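You operate a simulated robot arm through the tools that you are given. There is no shell and no other tool. Be economical: measure what you need, move in short steps, check, and stop when the job is done.

You are at the controls of a simulated robot arm. One attempt, no reset.

JOB
Change the grey machine's cone to the colour on the thread card; park the old cone on the middle peg.
Fine: open the thread clip first and close it last.
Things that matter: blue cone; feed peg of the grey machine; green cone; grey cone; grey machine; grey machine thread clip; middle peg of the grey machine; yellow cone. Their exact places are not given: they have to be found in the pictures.

The check looks at the end state, three seconds after you hand in, the way a careful person would. Anything else that was tipped, shoved, dropped, spilled or broken makes it a failure.

ROBOT AND FRAMES
A 6-joint arm with a two-finger gripper, on a carriage that runs on a rail from [-0.4, 126.4] to [0.3, -107.6] (x, y) and turns from -224 to 108 degrees about z. Base frame: it is fixed where the carriage stands at the start and does not move with it; the origin is on the floor, on the carriage's upright axis, x ahead of it, y to its left, z up; the surface under the hand at the start is at about z = 78. Units: cm, degrees, N and s.
Its first joint turns from -166.0 to 166.0 degrees. Places, roughly: blue cone, green cone, yellow cone [75, -100, 75]; feed peg of the grey machine [80, -130, 90]; grey cone [75, -125, 100]; grey machine [90, -90, 90]; grey machine thread clip [80, -60, 110]; middle peg of the grey machine [90, -120, 90]. Payload 5 kg.
The TCP is the grasp point between the finger pads, 3 cm short of the fingertips. In the tool frame z runs along the fingers and y along their closing line. Largest opening 17.6 cm; the body of the gripper starts 15.3 cm behind the TCP.
Orientation is that of the tool frame in the base frame, as [roll, pitch, yaw] about the fixed x, y, z axes, in that order (R = Rz(yaw) Ry(pitch) Rx(roll)). With the fingers straight down and closing along the base's y, the tool's x points along the base's -x, its y along +y and its z along -z.

CONTROLS
- The arm moves only by the tool drive_tool. Its argument "deltas" is a list of rows, each a list of 6 numbers: the shift along the tool's x, y, z in cm, then the turn, a rotation vector about the tool's x, y, z in degrees. In form: [[tx, ty, tz, wx, wy, wz], ...]. A call has 1 to 8 rows; each row shifts and turns the commanded pose from where the row before left it, along the tool's axes as they then stand. "hand" is the closure, from 0 (fully open) to 1 (shut), set as the call begins (left out, the last holds). Each row takes 0.2 s and may step no farther than 5 cm and 8.6 degrees from the row before; otherwise, or with a gripper value out of range, the whole call is refused. Where a pose cannot be reached the arm comes as near as it can. A force on the tool above 40 N (or 10 N above the force at the start of the call, whichever is more), or a blocked arm, ends the call early, and 0.2 s more pass. The fingers move at their own pace and stop on an object; they squeeze with about 41 N. The grip force told is the motor's: it shows also when the fingers shut on nothing. Time passes only in rows, and 0.2 s behind the last, so rows that do not move let the fingers close. It gives the time, the measured TCP pose, the force on the tool (base axes), the opening and the grip force at its end, in the units of the frame above (readings bear some noise), with the torque about the TCP (base axes, N m) and any sound that the robot's microphone picked up, and new pictures: "show" is both (left out), scene, wrist or none.
- Cameras (640 x 400 px; columns grow to the right, rows downward): "scene" is now at [4.9, 15.11, 160.8]; the picture's right is [-0.67, -0.74, 0.00], its down [-0.37, 0.33, -0.87] and it looks along [0.64, -0.58, -0.50] (base axes); focal length 261 px, centre (320, 200). "wrist" rides on the gripper at [6.7, -0.9, -18.3] in the tool frame; the picture's right is [0.14, 0.99, 0.00], its down [-0.92, 0.13, -0.36] and it looks along [-0.36, 0.05, 0.93] (tool axes); focal length 251 px, centre (320, 200).
- move_column(by): slides the trunk up (or, below 0, down) by that many cm; the arm and the scene camera ride with it, the base frame stays. It gives what a move gives, with no picture.
- base_move(legs): drives the robot by 1 to 6 legs, each [ahead, left, turn to the left] in cm, cm and degrees, along the robot's own axes; the way and the turn of a leg run together, so that a leg with both is an arc; at most 150 cm and 180 degrees a leg. The arm and the cameras ride along, it lands a little off, and it stops where it bumps. It keeps to its track: a leg is cut to what the track allows. It gives what a move gives, and a new picture of the scene camera.
- pan_tilt(pan, tilt): turns the head with the scene camera to pan (to the left, within 120 degrees either way) and tilt (down, from -29 to 69), counted from straight ahead of the robot. It gives what a move gives, and a new picture of the scene camera.
- probe_pixels(camera, pixels): for up to 12 pixels [column, row] of the newest picture of that camera ("zoom" is the newest enlarged one), the place [x, y, z] in the base frame of the surface seen there, good to about 0.2 cm. No time passes.
- enlarge(camera, box): a new picture of the part [left, top, right, bottom] of that camera's present view, enlarged. No time passes.
- job_done(): hands the job in; it is judged then, once.

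Keep the steps short. Do not move on a guess: measure, check each grasp and each placing, and mend mistakes. In all there are 80 turns and 260 pictures (those below and enlarged ones count). Leave the gripper open and the arm clear of the work at the hand-in unless told otherwise, and finish with a single line.

The tools are called after "Call:" as a command line: name --pt "numbers of a row" for each row, then --argument value for the rest, lists and objects as JSON in quotes. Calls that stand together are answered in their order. drive_tool: Moves the arm, as the interface text tells. Its arguments: {"type":"object","properties":{"deltas":{"type":"array","items":{"type":"array","items":{"type":"number"}}},"hand":{"type":"number"},"show":{"type":"string","enum":["both","scene","wrist","none"]}},"required":["deltas"]} The other tools are called the same way: move_column (by) slides the trunk up or down; base_move (legs) drives the base; pan_tilt (pan, tilt) turns the head that bears the scene camera; probe_pixels (camera, pixels) gives the place of the surface under pixels of a picture; enlarge (camera, box) takes an enlarged picture of a part of a camera's view; job_done () hands the job in.

At the start:

```text
time_s: 0.0
position: [47.23, -35.19, 119.66]
orientation: [-180.0, 0.0, 179.9]
wrist_force: [-0.3, 0.4, 0.0]
wrist_torque: [-0.01, -0.01, 0.01]
finger_gap: 17.62
gripper_force: 0.1
trunk travel left (down, up): [-15.0, 20.0]
robot x, y, heading: [-0.38, 0.21, -0.1]
head pan, tilt: [-42.0, 29.9]
```

scene: 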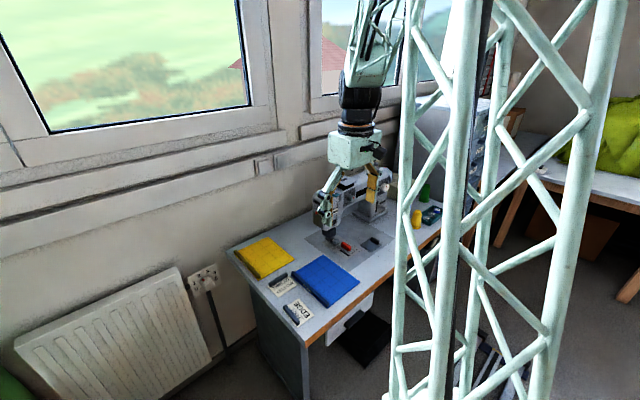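
wrist: 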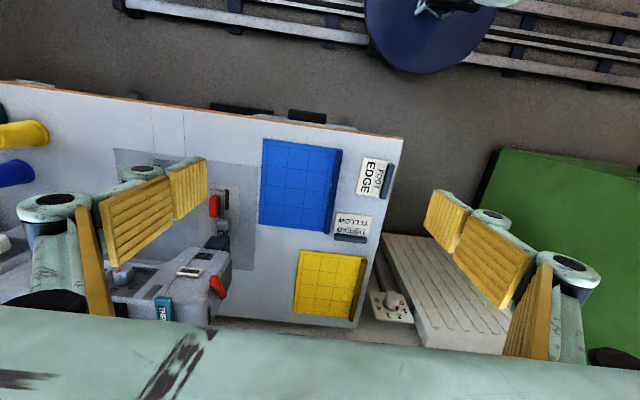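

The wrist view shows two cards near (370,180) and (352,228). I'll enlarge them to read the thread colour, and also enlarge the machine region.

Call:
enlarge --camera "wrist" --box '[310, 140, 410, 250]'

Call:
enlarge --camera "scene" --box '[300, 120, 460, 270]'

```text
3.64 times, centred on (360, 195) of wrist
```

zoom: 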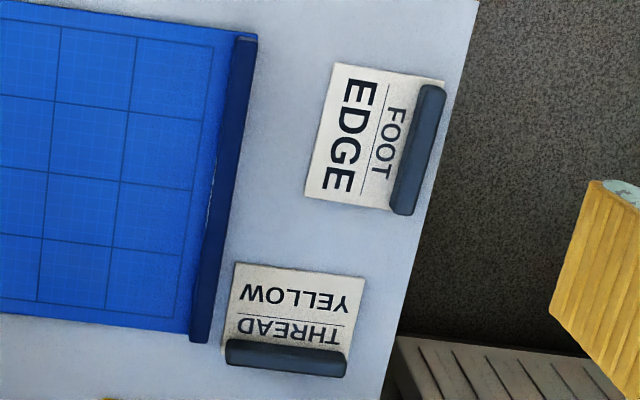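

```text
2.67 times, centred on (380, 195) of scene
```

zoom: 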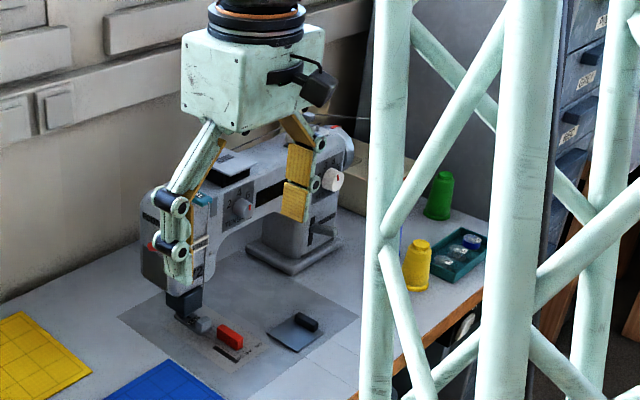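

The thread card says YELLOW. I'll raise the trunk for clearance, then drive along the rail (to the robot's right) toward the machine.

Call:
move_column --by 15

Call:
base_move --legs '[[0, -70, 0]]'

Call:
pan_tilt --pan -20 --tilt 40

```text
time_s: 1.8
position: [47.19, -35.19, 134.62]
orientation: [180.0, 0.0, 179.9]
wrist_force: [-0.1, 0.1, -0.2]
wrist_torque: [-0.01, 0.0, 0.0]
finger_gap: 17.59
gripper_force: 0.1
trunk travel left (down, up): [-30.0, 5.0]
robot x, y, heading: [0.22, -0.01, 0.1]
head pan, tilt: [-42.0, 29.9]
```

```text
time_s: 5.8
position: [47.2, -107.01, 134.68]
orientation: [-180.0, 0.0, 179.6]
wrist_force: [0.8, 0.1, 0.1]
wrist_torque: [0.03, 0.04, 0.02]
finger_gap: 17.59
gripper_force: 0.1
trunk travel left (down, up): [-30.0, 5.0]
robot x, y, heading: [0.1, -71.11, -0.5]
head pan, tilt: [-42.0, 29.9]
```

scene: 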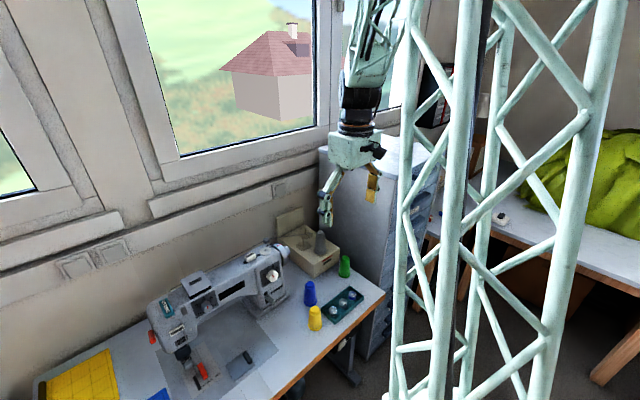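

```text
time_s: 6.7
position: [47.16, -106.98, 134.67]
orientation: [-180.0, 0.0, 179.6]
wrist_force: [0.4, -0.3, -0.3]
wrist_torque: [0.02, -0.01, -0.03]
finger_gap: 17.59
gripper_force: 0.1
trunk travel left (down, up): [-30.0, 5.0]
robot x, y, heading: [0.19, -71.3, -0.1]
head pan, tilt: [-20.0, 40.0]
```

scene: 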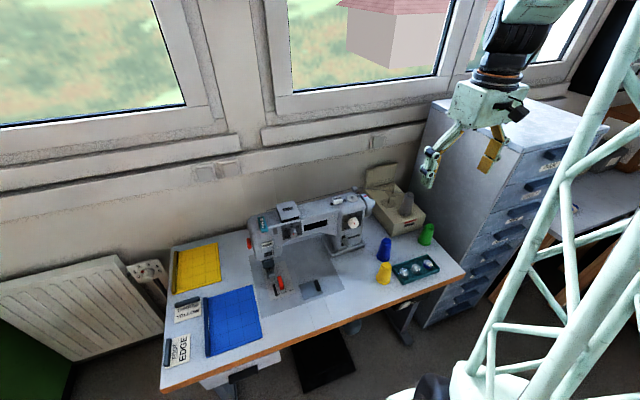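

Now the machine is in clear view. I'll enlarge the machine and the cone stand area.

Call:
enlarge --camera "scene" --box '[330, 150, 470, 300]'

Call:
enlarge --camera "scene" --box '[235, 185, 385, 305]'

```text
2.67 times, centred on (400, 225) of scene
```

zoom: 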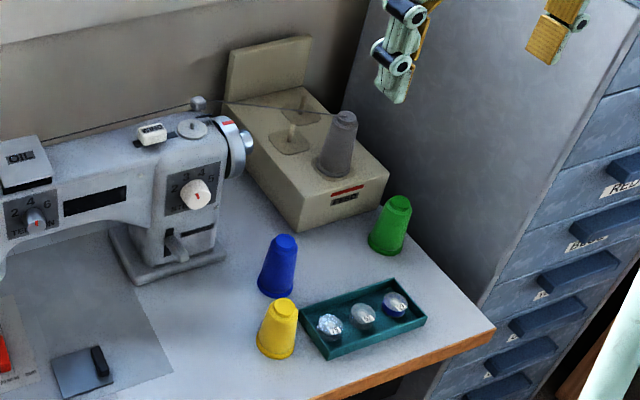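

```text
3.33 times, centred on (310, 245) of scene
```

zoom: 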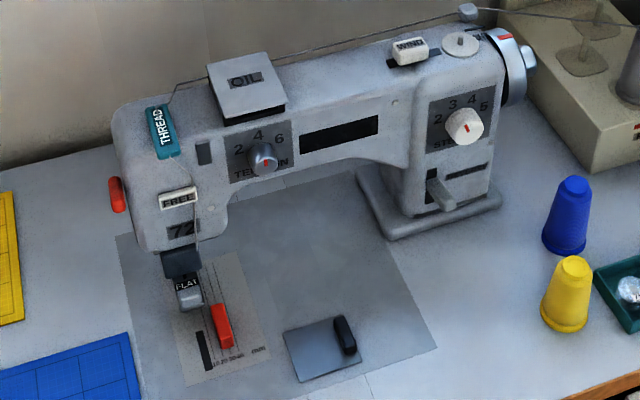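

The thread clip is the teal "THREAD" tab on the head's top-left. I'll measure points on it and the neighbouring parts, then probe the cones and pegs.

Call:
probe_pixels --camera "zoom" --pixels '[[153, 108], [172, 105], [162, 130], [158, 155], [178, 150], [140, 130], [190, 110], [245, 75], [178, 195], [116, 195], [468, 10], [565, 260]]'

Call:
enlarge --camera "scene" --box '[250, 205, 300, 240]'

```text
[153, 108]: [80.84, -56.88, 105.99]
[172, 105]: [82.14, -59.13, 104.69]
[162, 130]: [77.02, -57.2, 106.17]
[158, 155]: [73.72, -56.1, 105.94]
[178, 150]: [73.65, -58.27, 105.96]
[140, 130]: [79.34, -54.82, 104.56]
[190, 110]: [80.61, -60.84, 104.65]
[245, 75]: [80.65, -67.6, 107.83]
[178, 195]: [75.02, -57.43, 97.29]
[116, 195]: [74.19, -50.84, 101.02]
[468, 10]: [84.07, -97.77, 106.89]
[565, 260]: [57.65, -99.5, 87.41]
```

```text
11.43 times, centred on (275, 222) of scene
```

zoom: 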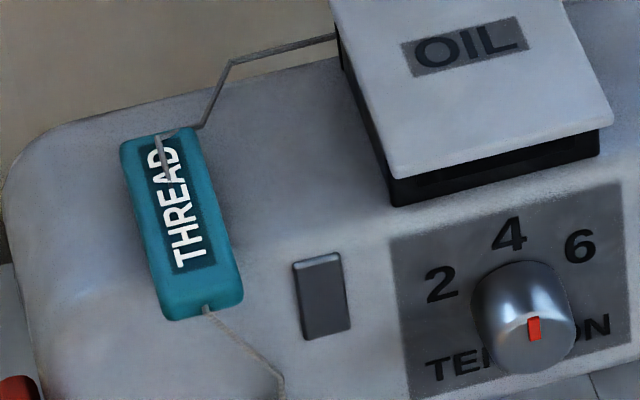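

I need the clip's exact shape: which end overhangs, and the clearance under it.

Call:
probe_pixels --camera "zoom" --pixels '[[125, 145], [190, 128], [165, 295], [235, 280], [205, 305], [180, 318], [240, 300], [200, 340], [250, 330], [230, 200], [150, 330], [280, 380]]'

Call:
enlarge --camera "wrist" --box '[0, 0, 640, 400]'

```text
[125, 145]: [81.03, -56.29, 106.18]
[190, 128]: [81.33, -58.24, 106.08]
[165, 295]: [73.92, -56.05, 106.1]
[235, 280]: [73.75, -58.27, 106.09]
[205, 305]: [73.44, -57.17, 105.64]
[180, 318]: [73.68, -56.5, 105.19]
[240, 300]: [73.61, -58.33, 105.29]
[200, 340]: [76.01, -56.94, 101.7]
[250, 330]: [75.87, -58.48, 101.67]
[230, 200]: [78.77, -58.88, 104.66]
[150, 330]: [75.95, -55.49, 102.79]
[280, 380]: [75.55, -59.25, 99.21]
```

```text
1.00 times, centred on (320, 200) of wrist (not enlarged: the box is as wide or as high as the picture)
```

zoom: 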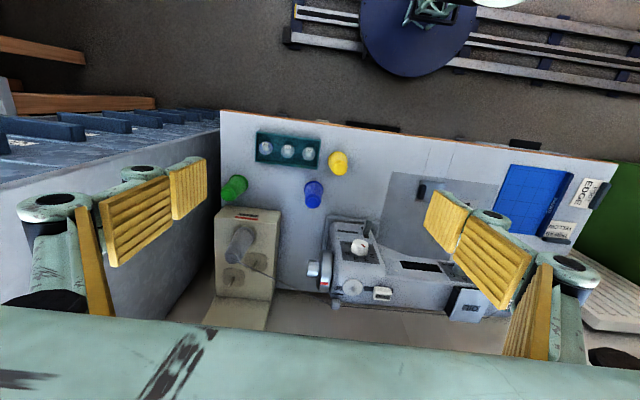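

The clip is a lever (x 73.5–81.4, y −56.0…−58.3, top z 106.2) hinged at the back with its front lip overhanging. Now I'll measure cones and pegs with an enlarged view.

Call:
enlarge --camera "scene" --box '[360, 155, 440, 235]'

Call:
enlarge --camera "scene" --box '[360, 215, 450, 295]'

```text
5.00 times, centred on (400, 195) of scene
```

zoom: 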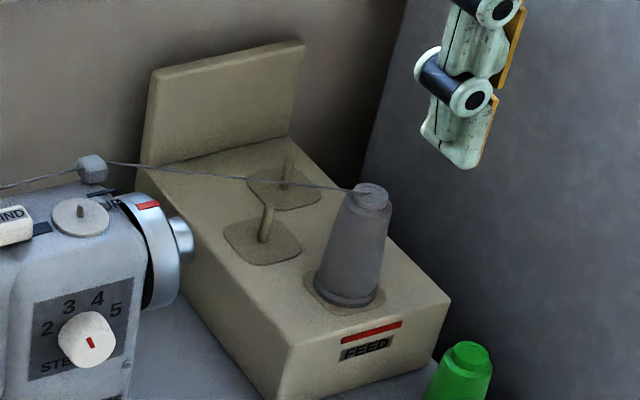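

```text
5.00 times, centred on (405, 255) of scene
```

zoom: 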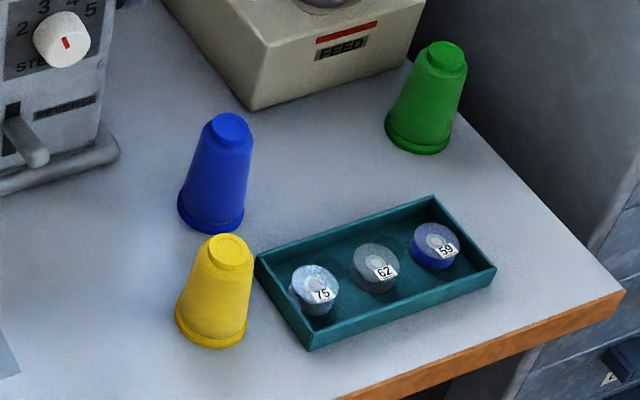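

Call:
probe_pixels --camera "zoom" --pixels '[[229, 250], [211, 245], [248, 248], [180, 320], [245, 325], [212, 347], [212, 300], [230, 127], [445, 55], [270, 265], [300, 360], [150, 330]]'

Call:
enlarge --camera "scene" --box '[380, 180, 450, 220]'

```text
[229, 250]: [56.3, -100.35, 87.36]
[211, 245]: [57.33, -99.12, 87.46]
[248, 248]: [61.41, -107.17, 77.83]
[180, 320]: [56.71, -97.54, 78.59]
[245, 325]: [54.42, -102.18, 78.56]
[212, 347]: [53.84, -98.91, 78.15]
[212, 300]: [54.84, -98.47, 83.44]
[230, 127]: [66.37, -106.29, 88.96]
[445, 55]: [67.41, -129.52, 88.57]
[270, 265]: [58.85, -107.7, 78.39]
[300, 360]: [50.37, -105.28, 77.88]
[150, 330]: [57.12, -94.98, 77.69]
```

```text
9.14 times, centred on (415, 200) of scene
```

zoom: 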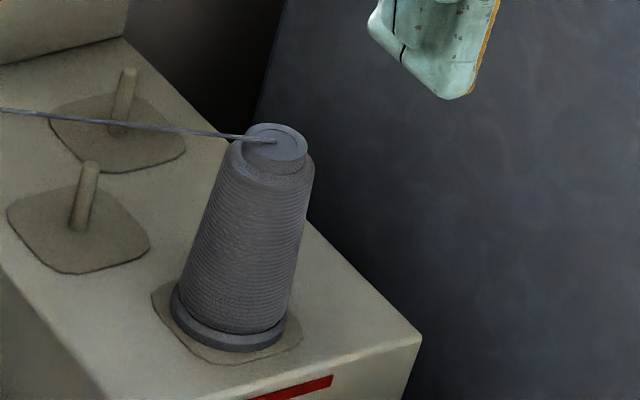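

Call:
probe_pixels --camera "zoom" --pixels '[[272, 150], [282, 132], [268, 165], [180, 310], [230, 345], [282, 318], [90, 166], [75, 225], [128, 72], [118, 130], [40, 230], [125, 250]]'

Call:
probe_pixels --camera "zoom" --pixels '[[290, 355], [400, 330], [50, 200], [98, 190], [82, 200], [125, 100], [165, 300], [330, 270], [245, 135], [300, 150], [200, 220], [300, 220]]'

```text
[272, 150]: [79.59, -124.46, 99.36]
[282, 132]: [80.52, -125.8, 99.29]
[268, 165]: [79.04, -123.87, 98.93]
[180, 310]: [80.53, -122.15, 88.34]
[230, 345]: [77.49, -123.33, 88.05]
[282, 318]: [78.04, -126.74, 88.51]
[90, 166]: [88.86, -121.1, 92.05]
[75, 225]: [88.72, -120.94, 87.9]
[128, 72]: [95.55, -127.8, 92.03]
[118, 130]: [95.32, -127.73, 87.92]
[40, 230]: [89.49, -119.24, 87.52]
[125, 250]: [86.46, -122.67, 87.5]
```

```text
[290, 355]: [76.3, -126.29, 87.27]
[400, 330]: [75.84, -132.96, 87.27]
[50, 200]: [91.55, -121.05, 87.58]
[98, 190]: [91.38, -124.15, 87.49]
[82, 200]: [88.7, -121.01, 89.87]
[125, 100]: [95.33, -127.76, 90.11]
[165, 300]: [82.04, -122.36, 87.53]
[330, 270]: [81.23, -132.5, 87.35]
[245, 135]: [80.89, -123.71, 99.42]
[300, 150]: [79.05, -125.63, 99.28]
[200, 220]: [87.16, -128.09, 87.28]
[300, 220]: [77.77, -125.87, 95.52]
```

Measured: middle peg axis ≈ (89.1, −121.3), top z 92.1; feed cone axis ≈ (80, −124.8); yellow cone ≈ (56.5, −100). First the clip: I'll move the arm high along +y, tilting the fingers 45° forward, with the fingers partly closed.

Call:
drive_tool --pt "0 5 0 0 -5.6 0" --pt "0 5 0 0 -5.6 0" --pt "0 5 0 0 -5.6 0" --pt "0 5 0 0 -5.6 0" --pt "0 5 0 0 -5.6 0" --pt "0 5 0 0 -5.6 0" --pt "0 5 0 0 -5.6 0" --pt "0 5 0 0 -5.6 0" --hand 0.7 --show "none"

Call:
drive_tool --pt "0 5 0 0 0 0" --pt "0 4.8 0 0 0 0" --pt "0 0 0 0 0 0"

```text
time_s: 8.5
position: [53.04, -69.73, 141.28]
orientation: [-179.5, 39.4, -178.1]
wrist_force: [0.0, -1.1, -0.9]
wrist_torque: [0.25, -0.01, 0.18]
finger_gap: 5.28
gripper_force: 0.1
out of reach, approached as far as the arm can: row 5, 6, 7, 8
trunk travel left (down, up): [-30.0, 5.0]
robot x, y, heading: [-0.07, -71.54, -0.4]
head pan, tilt: [-20.0, 40.0]
```

```text
time_s: 9.3
position: [53.79, -61.04, 141.51]
orientation: [-179.2, 40.2, 179.9]
wrist_force: [0.2, -0.9, -0.1]
wrist_torque: [-0.02, 0.01, -0.02]
finger_gap: 5.27
gripper_force: 0.0
trunk travel left (down, up): [-30.0, 5.0]
robot x, y, heading: [0.05, -71.39, -0.5]
head pan, tilt: [-20.0, 40.0]
```

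scene: 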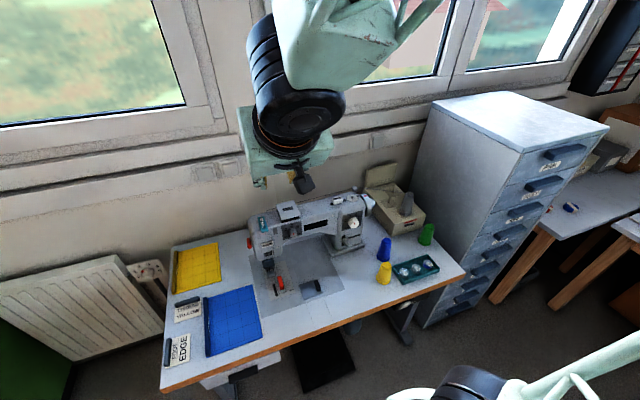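
wrist: 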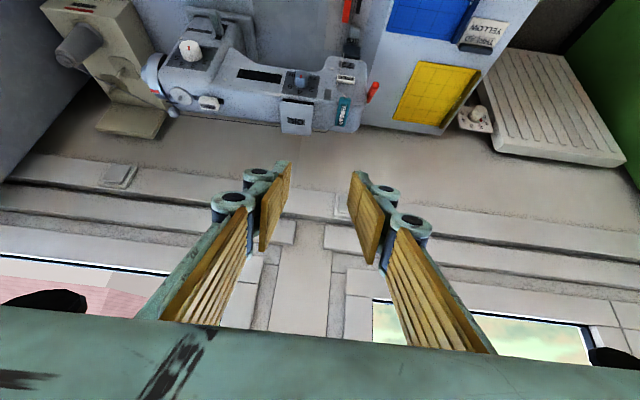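

The tilt is 40°, the hand is short of the machine. I'll lower the trunk 15 to give the arm better reach, then go forward.

Call:
move_column --by -15

Call:
drive_tool --pt "0 2 0 0 0 0" --pt "0 2 0 0 0 0" --show "wrist"

```text
time_s: 11.0
position: [53.83, -61.1, 126.62]
orientation: [-179.3, 40.1, 179.8]
wrist_force: [0.2, 0.6, 0.5]
wrist_torque: [0.0, -0.01, -0.02]
finger_gap: 5.29
gripper_force: 0.2
trunk travel left (down, up): [-15.0, 20.0]
robot x, y, heading: [0.09, -71.57, -0.3]
head pan, tilt: [-20.0, 40.0]
```

```text
time_s: 11.6
position: [53.71, -57.17, 126.63]
orientation: [-179.4, 40.1, 179.7]
wrist_force: [0.6, 0.2, -0.4]
wrist_torque: [0.02, 0.02, 0.0]
finger_gap: 5.25
gripper_force: 0.0
trunk travel left (down, up): [-15.0, 20.0]
robot x, y, heading: [0.31, -71.35, -0.5]
head pan, tilt: [-20.0, 40.0]
```

wrist: 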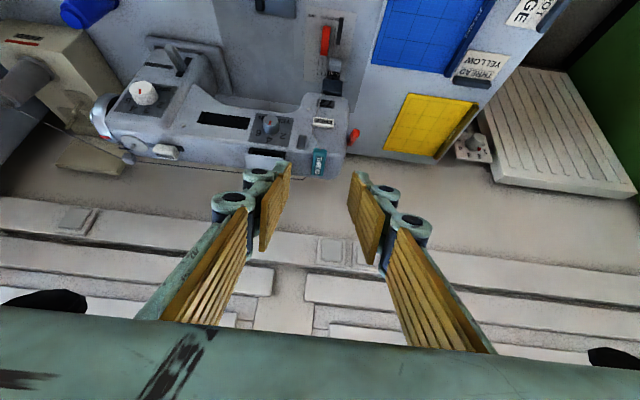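

The clip is lined up at y ≈ −57.2. I'll approach along the finger direction (about 27 cm to go), 20 cm now.

Call:
drive_tool --pt "-0.45 0 4 0 0 0" --pt "-0.45 0 4 0 0 0" --pt "-0.45 0 4 0 0 0" --pt "-0.45 0 4 0 0 0" --pt "-0.45 0 4 0 0 0"

```text
time_s: 12.8
position: [68.25, -57.2, 112.56]
orientation: [-179.3, 40.2, 179.7]
wrist_force: [-1.4, -0.7, 0.5]
wrist_torque: [-0.03, -0.07, 0.0]
finger_gap: 5.27
gripper_force: 0.0
trunk travel left (down, up): [-15.0, 20.0]
robot x, y, heading: [0.16, -71.54, -0.3]
head pan, tilt: [-20.0, 40.0]
```

scene: 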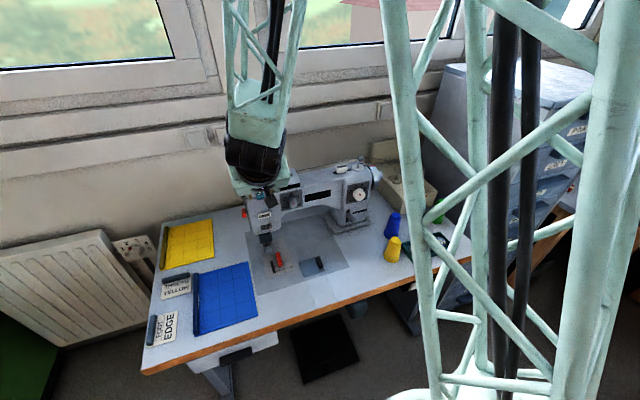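
wrist: 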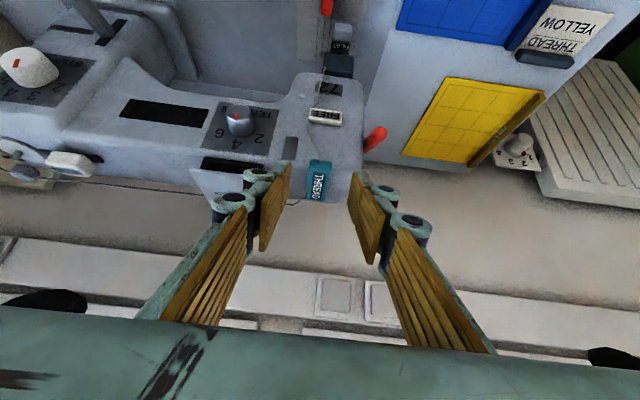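

Aligned. I'll check the OIL lid edge nearest to the left finger and the clip from this view.

Call:
probe_pixels --camera "wrist" --pixels '[[242, 175], [240, 165], [205, 165], [245, 190], [320, 163], [318, 198], [309, 180], [329, 180], [256, 195], [361, 180]]'

```text
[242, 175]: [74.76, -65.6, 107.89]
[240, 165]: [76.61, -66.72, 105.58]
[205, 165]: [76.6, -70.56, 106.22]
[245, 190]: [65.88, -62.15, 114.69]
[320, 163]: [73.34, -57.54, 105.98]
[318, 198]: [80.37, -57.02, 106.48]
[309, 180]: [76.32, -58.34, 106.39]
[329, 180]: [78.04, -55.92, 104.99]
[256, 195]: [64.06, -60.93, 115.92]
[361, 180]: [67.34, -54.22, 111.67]
```

The lid edge is at y ≈ −65; the left finger reaches only about −62. Clear. Going in 7.2 cm in small steps.

Call:
drive_tool --pt "0 0 2 0 0 0" --pt "0 0 2 0 0 0" --pt "-0.1 0 2 0 0 0" --pt "0 0 1.2 0 0 0"

```text
time_s: 13.8
position: [73.12, -57.45, 107.36]
orientation: [-179.2, 40.2, 179.6]
wrist_force: [-0.4, 0.3, -0.2]
wrist_torque: [0.02, 0.04, 0.0]
finger_gap: 5.29
gripper_force: 0.1
trunk travel left (down, up): [-15.0, 20.0]
robot x, y, heading: [0.03, -71.04, -0.5]
head pan, tilt: [-20.0, 40.0]
```

scene: 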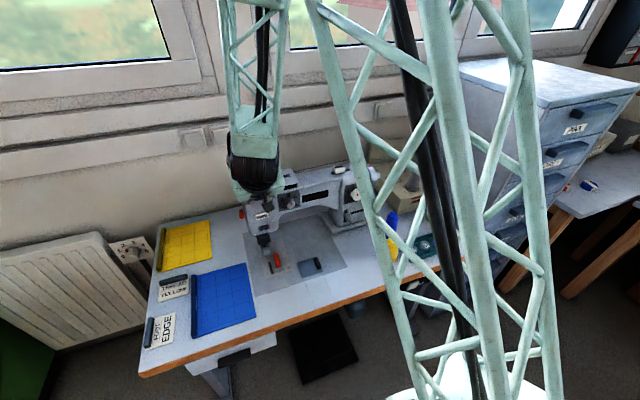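
wrist: 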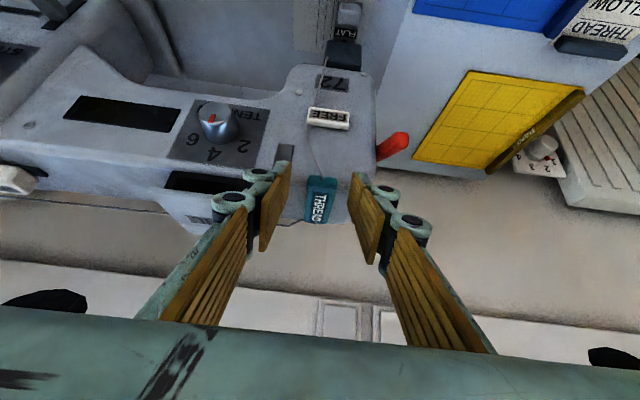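

Fingers flank the clip lip. I'll nudge +0.2 in y and pinch it.

Call:
drive_tool --pt "0 0.2 0 0 0 0" --pt "0 0 0 0 0 0" --pt "0 0 0 0 0 0" --hand 0.92 --show "wrist"

```text
time_s: 14.6
position: [73.25, -57.29, 107.33]
orientation: [-179.3, 40.1, 179.8]
wrist_force: [2.3, 0.9, -1.5]
wrist_torque: [-0.14, 0.08, 0.53]
finger_gap: 2.54
gripper_force: 44.8
trunk travel left (down, up): [-15.0, 20.0]
robot x, y, heading: [-0.13, -71.04, -0.5]
head pan, tilt: [-20.0, 40.0]
```

wrist: 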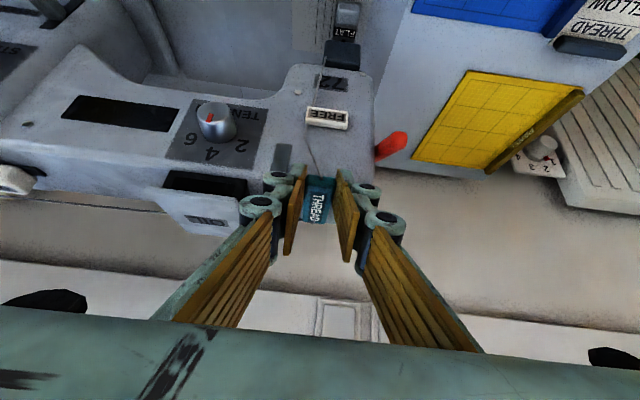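

Gripped (gap 2.5, force 45 N). Now lift along an arc about the rear hinge (~x 81, z 105.4), 8° a row, four rows.

Call:
drive_tool --pt "-0.945 0 -0.59 0 8 0" --pt "-0.945 0 -0.59 0 8 0" --pt "-0.945 0 -0.59 0 8 0" --pt "-0.945 0 -0.59 0 8 0"

```text
time_s: 15.2
position: [73.56, -57.23, 108.35]
orientation: [-177.1, 32.5, -177.0]
wrist_force: [-14.1, 2.8, 11.3]
wrist_torque: [0.69, -0.49, -0.71]
finger_gap: 2.61
gripper_force: 45.0
out of reach, approached as far as the arm can: row 1, 2
trunk travel left (down, up): [-15.0, 20.0]
robot x, y, heading: [0.16, -71.58, -0.3]
head pan, tilt: [-20.0, 40.0]
stopped in row 2: the force on the tool passed its limit at 52 N (the readings are from after the stop); the commanded pose is now the measured one
```

scene: 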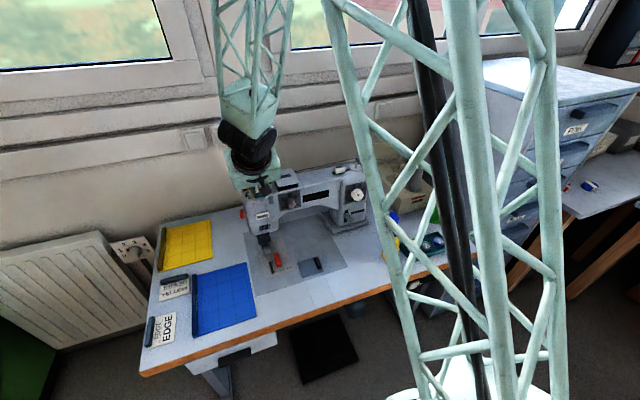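
wrist: 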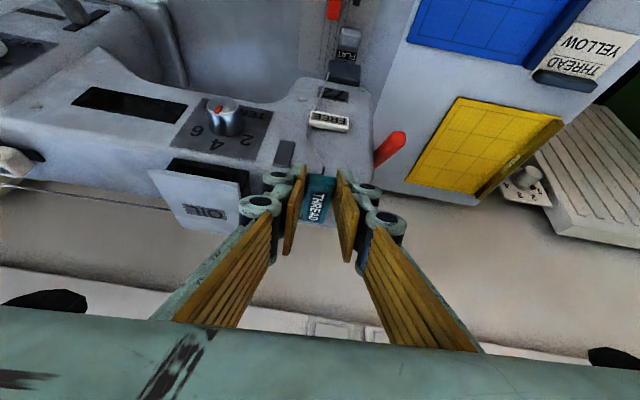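

It lifted about 8° as planned, but the rotation became out of reach for the arm. I'll try translating only along the lip's arc, one small row, and read the force.

Call:
drive_tool --pt "-0.34 0 -0.33 0 0 0" --pt "-0.34 0 -0.33 0 0 0" --show "wrist"

```text
time_s: 15.8
position: [73.95, -57.31, 109.11]
orientation: [-177.0, 32.3, -177.0]
wrist_force: [-16.3, 6.1, -17.7]
wrist_torque: [0.55, 1.79, -0.34]
finger_gap: 2.61
gripper_force: 44.4
trunk travel left (down, up): [-15.0, 20.0]
robot x, y, heading: [0.1, -71.11, -0.5]
head pan, tilt: [-20.0, 40.0]
```

wrist: 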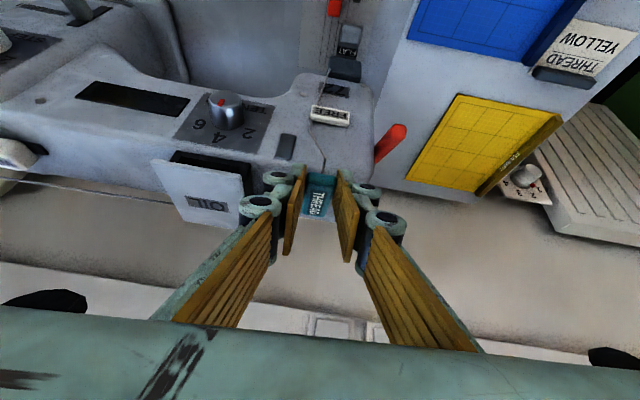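

Translation works (force ~25 N, clip following). Continue along the lip's arc, another ~12°.

Call:
drive_tool --pt "-0.25 0 -0.25 0 3 0" --pt "-0.25 0 -0.25 0 3 0" --pt "-0.3 0 -0.25 0 3 0" --show "wrist"

```text
time_s: 16.4
position: [74.03, -57.15, 109.45]
orientation: [-176.4, 30.1, -176.9]
wrist_force: [-0.5, 6.3, -3.8]
wrist_torque: [0.85, 0.27, -0.32]
finger_gap: 2.57
gripper_force: 44.9
out of reach, approached as far as the arm can: row 2
trunk travel left (down, up): [-15.0, 20.0]
robot x, y, heading: [0.16, -71.67, 0.1]
head pan, tilt: [-20.0, 40.0]
stopped in row 2: the force on the tool passed its limit at 43 N (the readings are from after the stop); the commanded pose is now the measured one
```

wrist: 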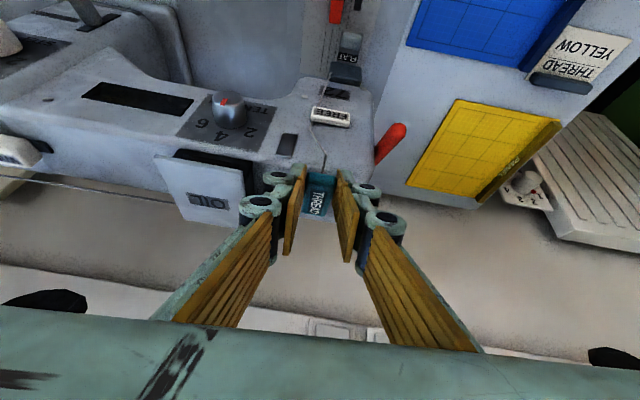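

Turning the tool trips a wrist singularity near 30°, so I'll hold orientation and only translate along the arc.

Call:
drive_tool --pt "-0.475 0 -0.32 0 0 0" --pt "-0.475 0 -0.32 0 0 0" --pt "-0.54 0 -0.235 0 0 0" --pt "-0.54 0 -0.235 0 0 0"

```text
time_s: 17.4
position: [75.26, -57.21, 111.52]
orientation: [-176.3, 30.2, -176.9]
wrist_force: [-11.1, 10.5, 1.6]
wrist_torque: [0.44, 0.58, -0.37]
finger_gap: 2.59
gripper_force: 45.1
trunk travel left (down, up): [-15.0, 20.0]
robot x, y, heading: [0.07, -71.22, 0.0]
head pan, tilt: [-20.0, 40.0]
```

scene: 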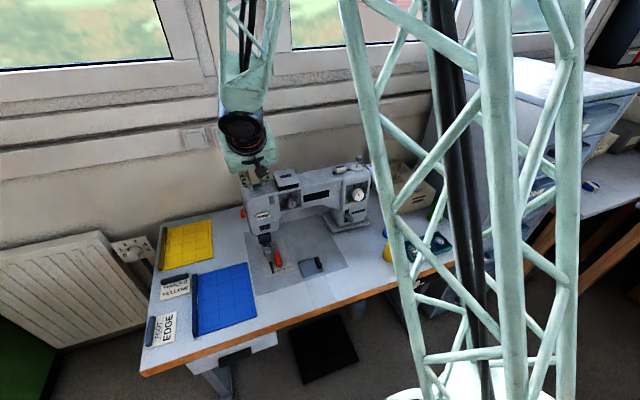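
wrist: 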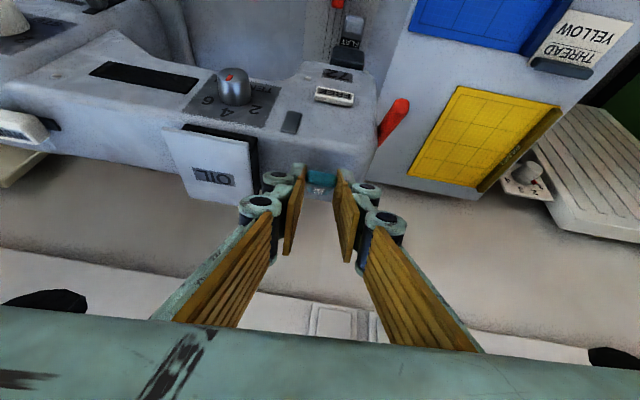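

The clip is rising (about 40°). Continue the arc to about 60°.

Call:
drive_tool --pt "-0.55 0 -0.137 0 0 0" --pt "-0.55 0 -0.137 0 0 0" --pt "-0.58 0 -0.04 0 0 0" --pt "-0.58 0 -0.04 0 0 0" --show "wrist"

```text
time_s: 18.4
position: [77.11, -57.2, 112.95]
orientation: [-176.4, 30.3, -177.1]
wrist_force: [-8.1, 1.7, 6.2]
wrist_torque: [0.56, 0.31, -0.19]
finger_gap: 2.58
gripper_force: 44.4
trunk travel left (down, up): [-15.0, 20.0]
robot x, y, heading: [0.33, -71.47, -0.1]
head pan, tilt: [-20.0, 40.0]
```

wrist: 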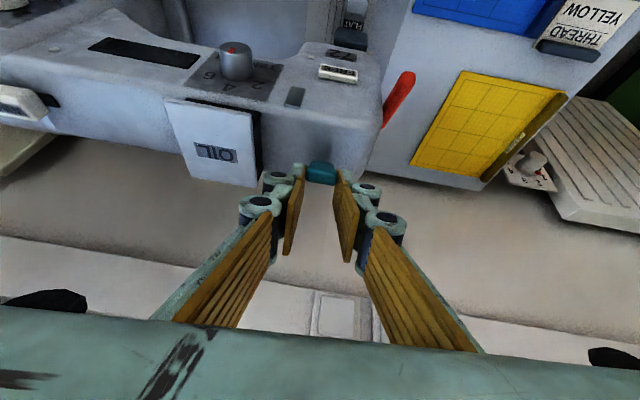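

Clip about 60° up, forces small. Continue to about 80°.

Call:
drive_tool --pt "-0.577 0 0.06 0 0 0" --pt "-0.577 0 0.06 0 0 0" --pt "-0.555 0 0.16 0 0 0" --pt "-0.555 0 0.16 0 0 0" --show "wrist"

```text
time_s: 19.4
position: [78.51, -57.18, 113.44]
orientation: [-176.4, 30.0, -177.1]
wrist_force: [-19.3, -3.0, 13.9]
wrist_torque: [0.72, -0.56, 0.11]
finger_gap: 2.57
gripper_force: 45.2
trunk travel left (down, up): [-15.0, 20.0]
robot x, y, heading: [0.28, -71.34, 0.1]
head pan, tilt: [-20.0, 40.0]
stopped in row 4: the force on the tool passed its limit at 42 N (the readings are from after the stop); the commanded pose is now the measured one
```

wrist: 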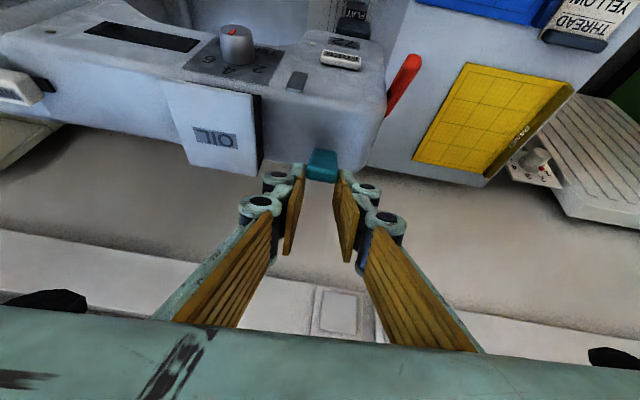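

It met its end stop (force up, clip visibly near upright). I'll release and back straight off along the finger axis, then look.

Call:
drive_tool --pt "0 0 0 0 0 0" --pt "0 0 0 0 0 0" --pt "0 0 0 0 0 0" --hand 0.7 --show "none"

Call:
drive_tool --pt "0 0 -2 0 0 0" --pt "0 0 -4 0 0 0" --pt "0 0 -4 0 0 0" --pt "0 0 -4 0 0 0" --pt "0 0 -4 0 0 0"

```text
time_s: 20.2
position: [78.76, -57.16, 113.42]
orientation: [-176.3, 29.9, -177.0]
wrist_force: [-0.1, -0.3, -0.1]
wrist_torque: [0.02, -0.03, -0.03]
finger_gap: 5.28
gripper_force: 0.1
trunk travel left (down, up): [-15.0, 20.0]
robot x, y, heading: [0.27, -71.41, -0.0]
head pan, tilt: [-20.0, 40.0]
```

```text
time_s: 21.4
position: [69.68, -56.37, 128.8]
orientation: [-176.2, 29.8, -177.0]
wrist_force: [-0.2, -0.4, 0.0]
wrist_torque: [-0.03, 0.02, 0.01]
finger_gap: 5.3
gripper_force: 0.0
trunk travel left (down, up): [-15.0, 20.0]
robot x, y, heading: [0.12, -71.57, -0.2]
head pan, tilt: [-20.0, 40.0]
```

scene: 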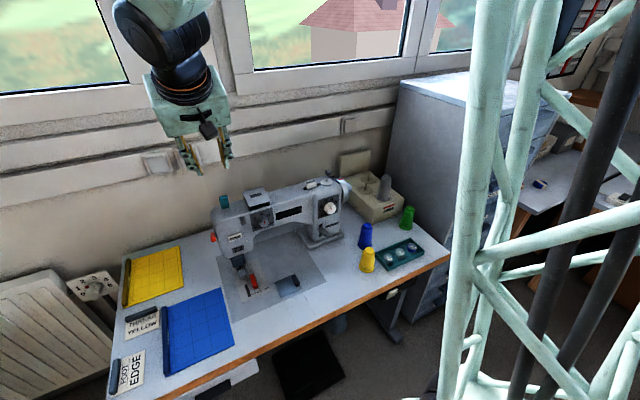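
wrist: 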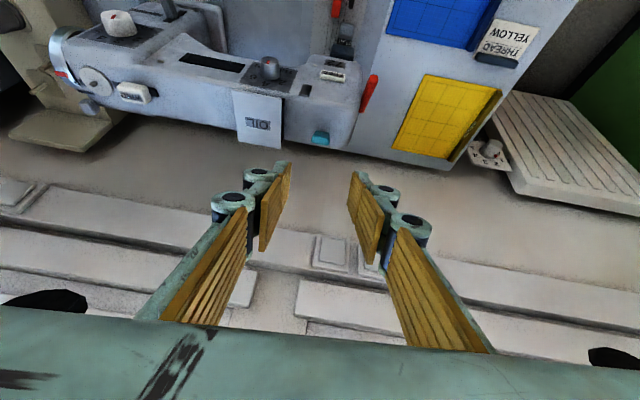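

Call:
enlarge --camera "scene" --box '[195, 180, 285, 240]'

Call:
enlarge --camera "scene" --box '[310, 150, 440, 280]'

```text
6.67 times, centred on (240, 210) of scene
```

zoom: 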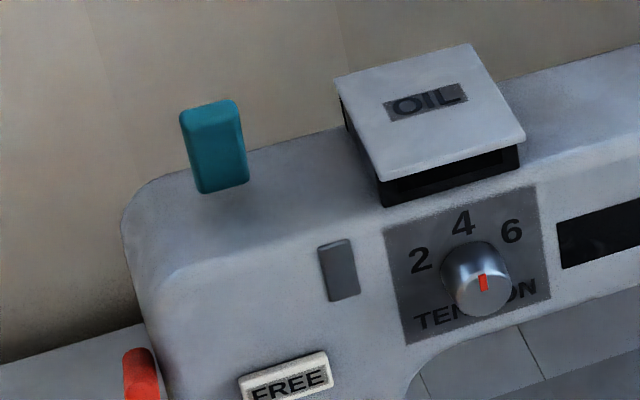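

```text
3.08 times, centred on (375, 215) of scene
```

zoom: 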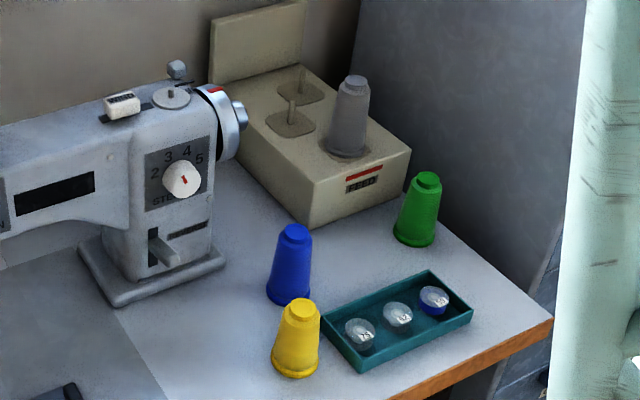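

Clip is open and the thread is free. Now I'll turn the tool back to vertical in free air.

Call:
drive_tool --pt "0 0 -2 0 6 0" --pt "0 0 0 0 6 0" --pt "0 0 0 0 6 0" --pt "0 0 0 0 6 0" --pt "0 0 0 0 6 0" --pt "0 0 0 0 0 0" --hand 0.35 --show "none"

Call:
base_move --legs '[[0, -35, 0]]'

```text
time_s: 22.8
position: [68.91, -56.4, 130.67]
orientation: [-176.8, -0.2, -178.7]
wrist_force: [1.6, -0.8, -1.6]
wrist_torque: [-0.02, 0.27, -0.02]
finger_gap: 11.45
gripper_force: 0.0
trunk travel left (down, up): [-15.0, 20.0]
robot x, y, heading: [0.05, -71.58, 0.0]
head pan, tilt: [-20.0, 40.0]
```

```text
time_s: 25.1
position: [68.89, -91.5, 130.7]
orientation: [-176.8, 0.1, -178.7]
wrist_force: [0.2, -0.2, 0.3]
wrist_torque: [0.01, 0.0, -0.02]
finger_gap: 11.42
gripper_force: 0.0
trunk travel left (down, up): [-15.0, 20.0]
robot x, y, heading: [0.2, -106.48, -0.2]
head pan, tilt: [-20.0, 40.0]
```

scene: 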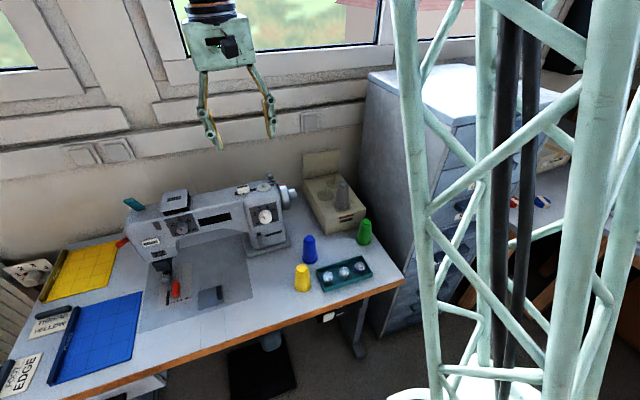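

I'll straighten the tool (roll/yaw off by ~3°/1°), and measure the cabinet side and stand for clearance.

Call:
drive_tool --pt "0 0 0 -3.2 0 1.3" --pt "0 0 0 0 0 0" --show "wrist"

Call:
probe_pixels --camera "scene" --pixels '[[385, 150], [370, 200], [390, 100], [372, 76], [320, 152], [305, 160], [363, 213], [340, 187]]'

Call:
enlarge --camera "scene" --box '[290, 140, 380, 240]'

```text
time_s: 25.7
position: [68.81, -91.56, 130.67]
orientation: [180.0, -0.1, 180.0]
wrist_force: [-0.6, -0.2, 0.2]
wrist_torque: [0.06, 0.03, 0.0]
finger_gap: 11.43
gripper_force: 0.0
trunk travel left (down, up): [-15.0, 20.0]
robot x, y, heading: [0.07, -106.62, 0.0]
head pan, tilt: [-20.0, 40.0]
```

wrist: 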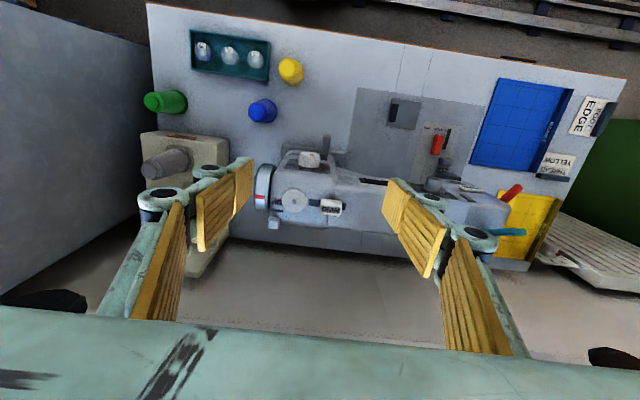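

```text
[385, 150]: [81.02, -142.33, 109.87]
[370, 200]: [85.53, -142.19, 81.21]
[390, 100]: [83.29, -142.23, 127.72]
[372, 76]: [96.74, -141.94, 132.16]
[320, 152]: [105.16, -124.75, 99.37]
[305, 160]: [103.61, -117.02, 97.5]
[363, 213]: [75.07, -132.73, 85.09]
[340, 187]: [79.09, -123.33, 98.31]
```

```text
4.00 times, centred on (335, 190) of scene
```

zoom: 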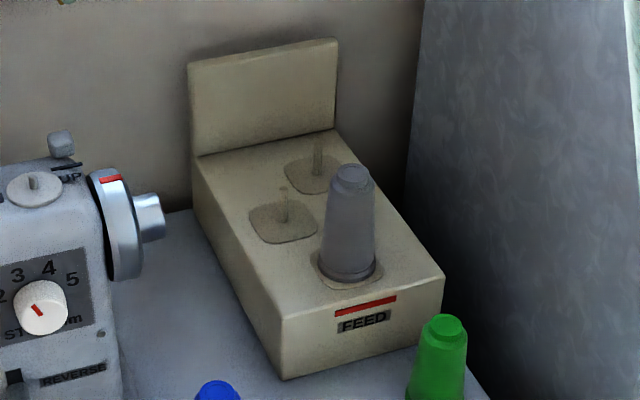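

Cabinet side is at y = −142, far enough. I'll move above the grey cone at height, then descend part way.

Call:
drive_tool --pt "-1.4 -4.165 0 0 0 0" --pt "-1.4 -4.165 0 0 0 0" --pt "-1.4 -4.165 0 0 0 0" --pt "-1.4 -4.165 0 0 0 0" --pt "-1.4 -4.165 0 0 0 0" --pt "-1.4 -4.165 0 0 0 0" --pt "-1.4 -4.165 0 0 0 0" --pt "-1.4 -4.165 0 0 0 0" --hand 0.5 --show "none"

Call:
drive_tool --pt "0 0 4 0 0 0" --pt "0 0 4 0 0 0" --pt "0 0 4 0 0 0" --pt "0 0 4 0 0 0" --pt "0 0 0 0 0 0"

```text
time_s: 27.5
position: [79.9, -124.91, 130.74]
orientation: [180.0, 0.0, -180.0]
wrist_force: [-0.6, 0.4, 0.1]
wrist_torque: [0.04, -0.03, -0.02]
finger_gap: 8.8
gripper_force: 0.0
trunk travel left (down, up): [-15.0, 20.0]
robot x, y, heading: [0.22, -106.28, 0.3]
head pan, tilt: [-20.0, 40.0]
```

```text
time_s: 28.7
position: [79.99, -124.91, 114.61]
orientation: [179.9, -0.1, 180.0]
wrist_force: [1.6, -0.8, -1.7]
wrist_torque: [0.0, 0.19, 0.01]
finger_gap: 8.79
gripper_force: 0.1
trunk travel left (down, up): [-15.0, 20.0]
robot x, y, heading: [0.53, -106.5, 0.2]
head pan, tilt: [-20.0, 40.0]
```

scene: 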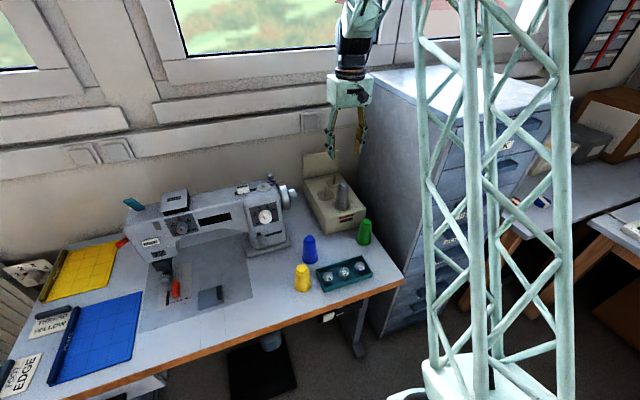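
wrist: 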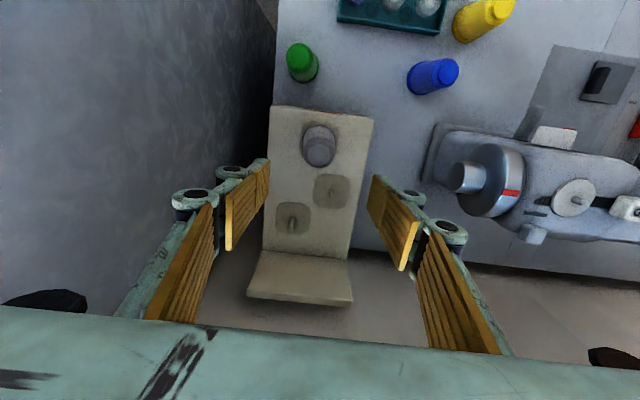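

Good view of the stand. I'll enlarge and probe the grey cone's top rim and the pegs.

Call:
enlarge --camera "wrist" --box '[262, 105, 382, 240]'

```text
2.96 times, centred on (322, 172) of wrist
```

zoom: 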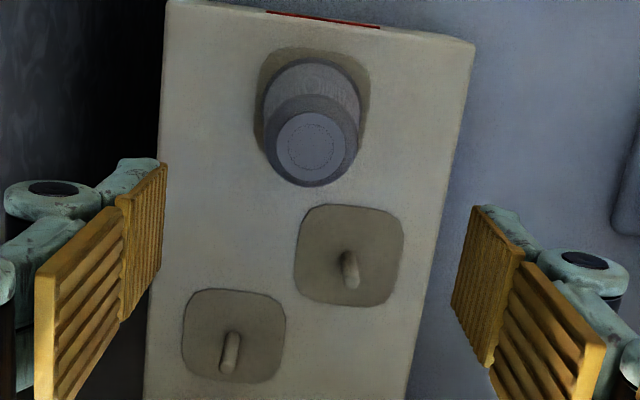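

Call:
probe_pixels --camera "zoom" --pixels '[[280, 142], [331, 140], [306, 118], [306, 168], [306, 142], [353, 284], [352, 276], [345, 258], [229, 366], [270, 95], [354, 95], [312, 185]]'

Call:
probe_pixels --camera "zoom" --pixels '[[299, 255], [402, 250], [352, 206], [355, 305], [345, 284], [360, 284], [265, 125], [357, 125], [312, 62], [258, 140], [368, 110], [316, 50]]'

```text
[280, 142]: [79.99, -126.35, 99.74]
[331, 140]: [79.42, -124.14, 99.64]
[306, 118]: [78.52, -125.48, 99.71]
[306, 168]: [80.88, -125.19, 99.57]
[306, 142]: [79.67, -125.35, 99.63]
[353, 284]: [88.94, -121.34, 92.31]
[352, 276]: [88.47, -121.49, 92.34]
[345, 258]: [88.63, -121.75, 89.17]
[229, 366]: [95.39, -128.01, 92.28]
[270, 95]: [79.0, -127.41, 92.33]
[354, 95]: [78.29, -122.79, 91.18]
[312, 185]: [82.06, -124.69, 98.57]
```

```text
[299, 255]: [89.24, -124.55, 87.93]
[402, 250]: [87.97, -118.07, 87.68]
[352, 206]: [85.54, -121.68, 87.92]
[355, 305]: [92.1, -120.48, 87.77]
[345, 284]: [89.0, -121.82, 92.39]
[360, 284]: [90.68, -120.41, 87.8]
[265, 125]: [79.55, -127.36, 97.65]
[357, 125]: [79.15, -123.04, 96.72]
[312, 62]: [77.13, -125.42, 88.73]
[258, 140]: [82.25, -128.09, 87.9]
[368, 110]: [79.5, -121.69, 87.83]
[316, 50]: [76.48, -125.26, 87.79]
```

Cone top centre ≈ (79.7, −125.2). Descend to TCP z 96.5 around the cone.

Call:
drive_tool --pt "0.2 -0.2 4 0 0 0" --pt "0 0 4 0 0 0" --pt "0 0 4 0 0 0" --pt "0 0 4 0 0 0" --pt "0 0 2.1 0 0 0" --pt "0 0 0 0 0 0"

```text
time_s: 30.1
position: [79.88, -125.17, 96.52]
orientation: [-180.0, 0.0, 180.0]
wrist_force: [1.0, 0.4, -0.4]
wrist_torque: [-0.04, 0.09, 0.01]
finger_gap: 8.79
gripper_force: 0.1
trunk travel left (down, up): [-15.0, 20.0]
robot x, y, heading: [0.3, -106.86, 0.1]
head pan, tilt: [-20.0, 40.0]
```

scene: 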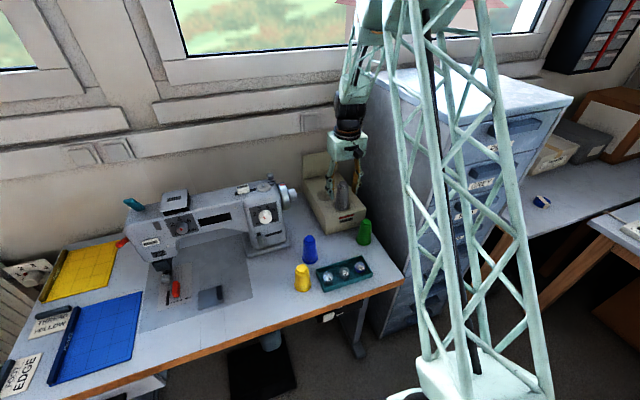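
wrist: 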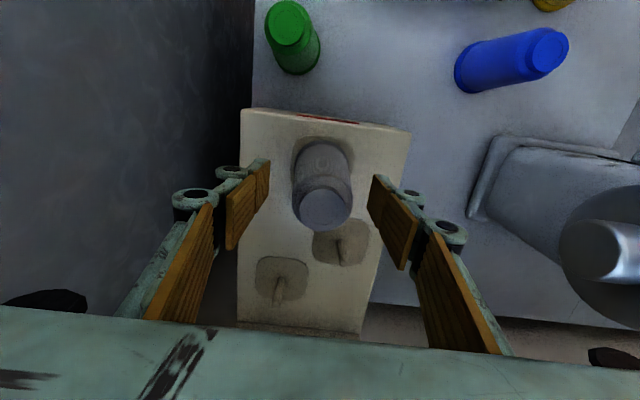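

The cone sits between the pads. Closing the grip.

Call:
drive_tool --pt "0 0 0 0 0 0" --pt "0 0 0 0 0 0" --pt "0 0 0 0 0 0" --pt "0 0 0 0 0 0" --hand 1.0 --show "wrist"

```text
time_s: 31.1
position: [79.77, -125.25, 96.47]
orientation: [179.9, 0.0, -180.0]
wrist_force: [-0.3, 1.2, 2.4]
wrist_torque: [-0.04, -0.04, 0.06]
finger_gap: 4.99
gripper_force: 40.9
trunk travel left (down, up): [-15.0, 20.0]
robot x, y, heading: [0.24, -106.8, -0.3]
head pan, tilt: [-20.0, 40.0]
```

wrist: 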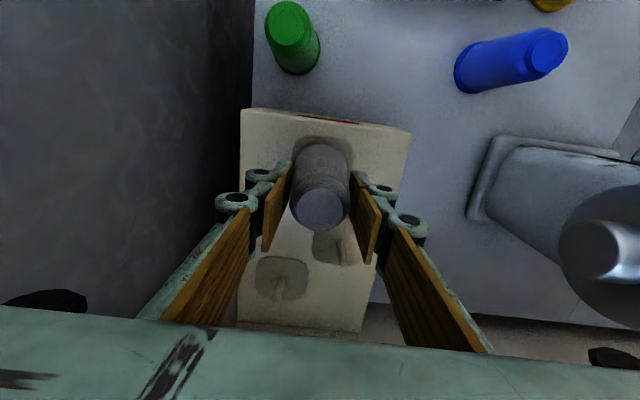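

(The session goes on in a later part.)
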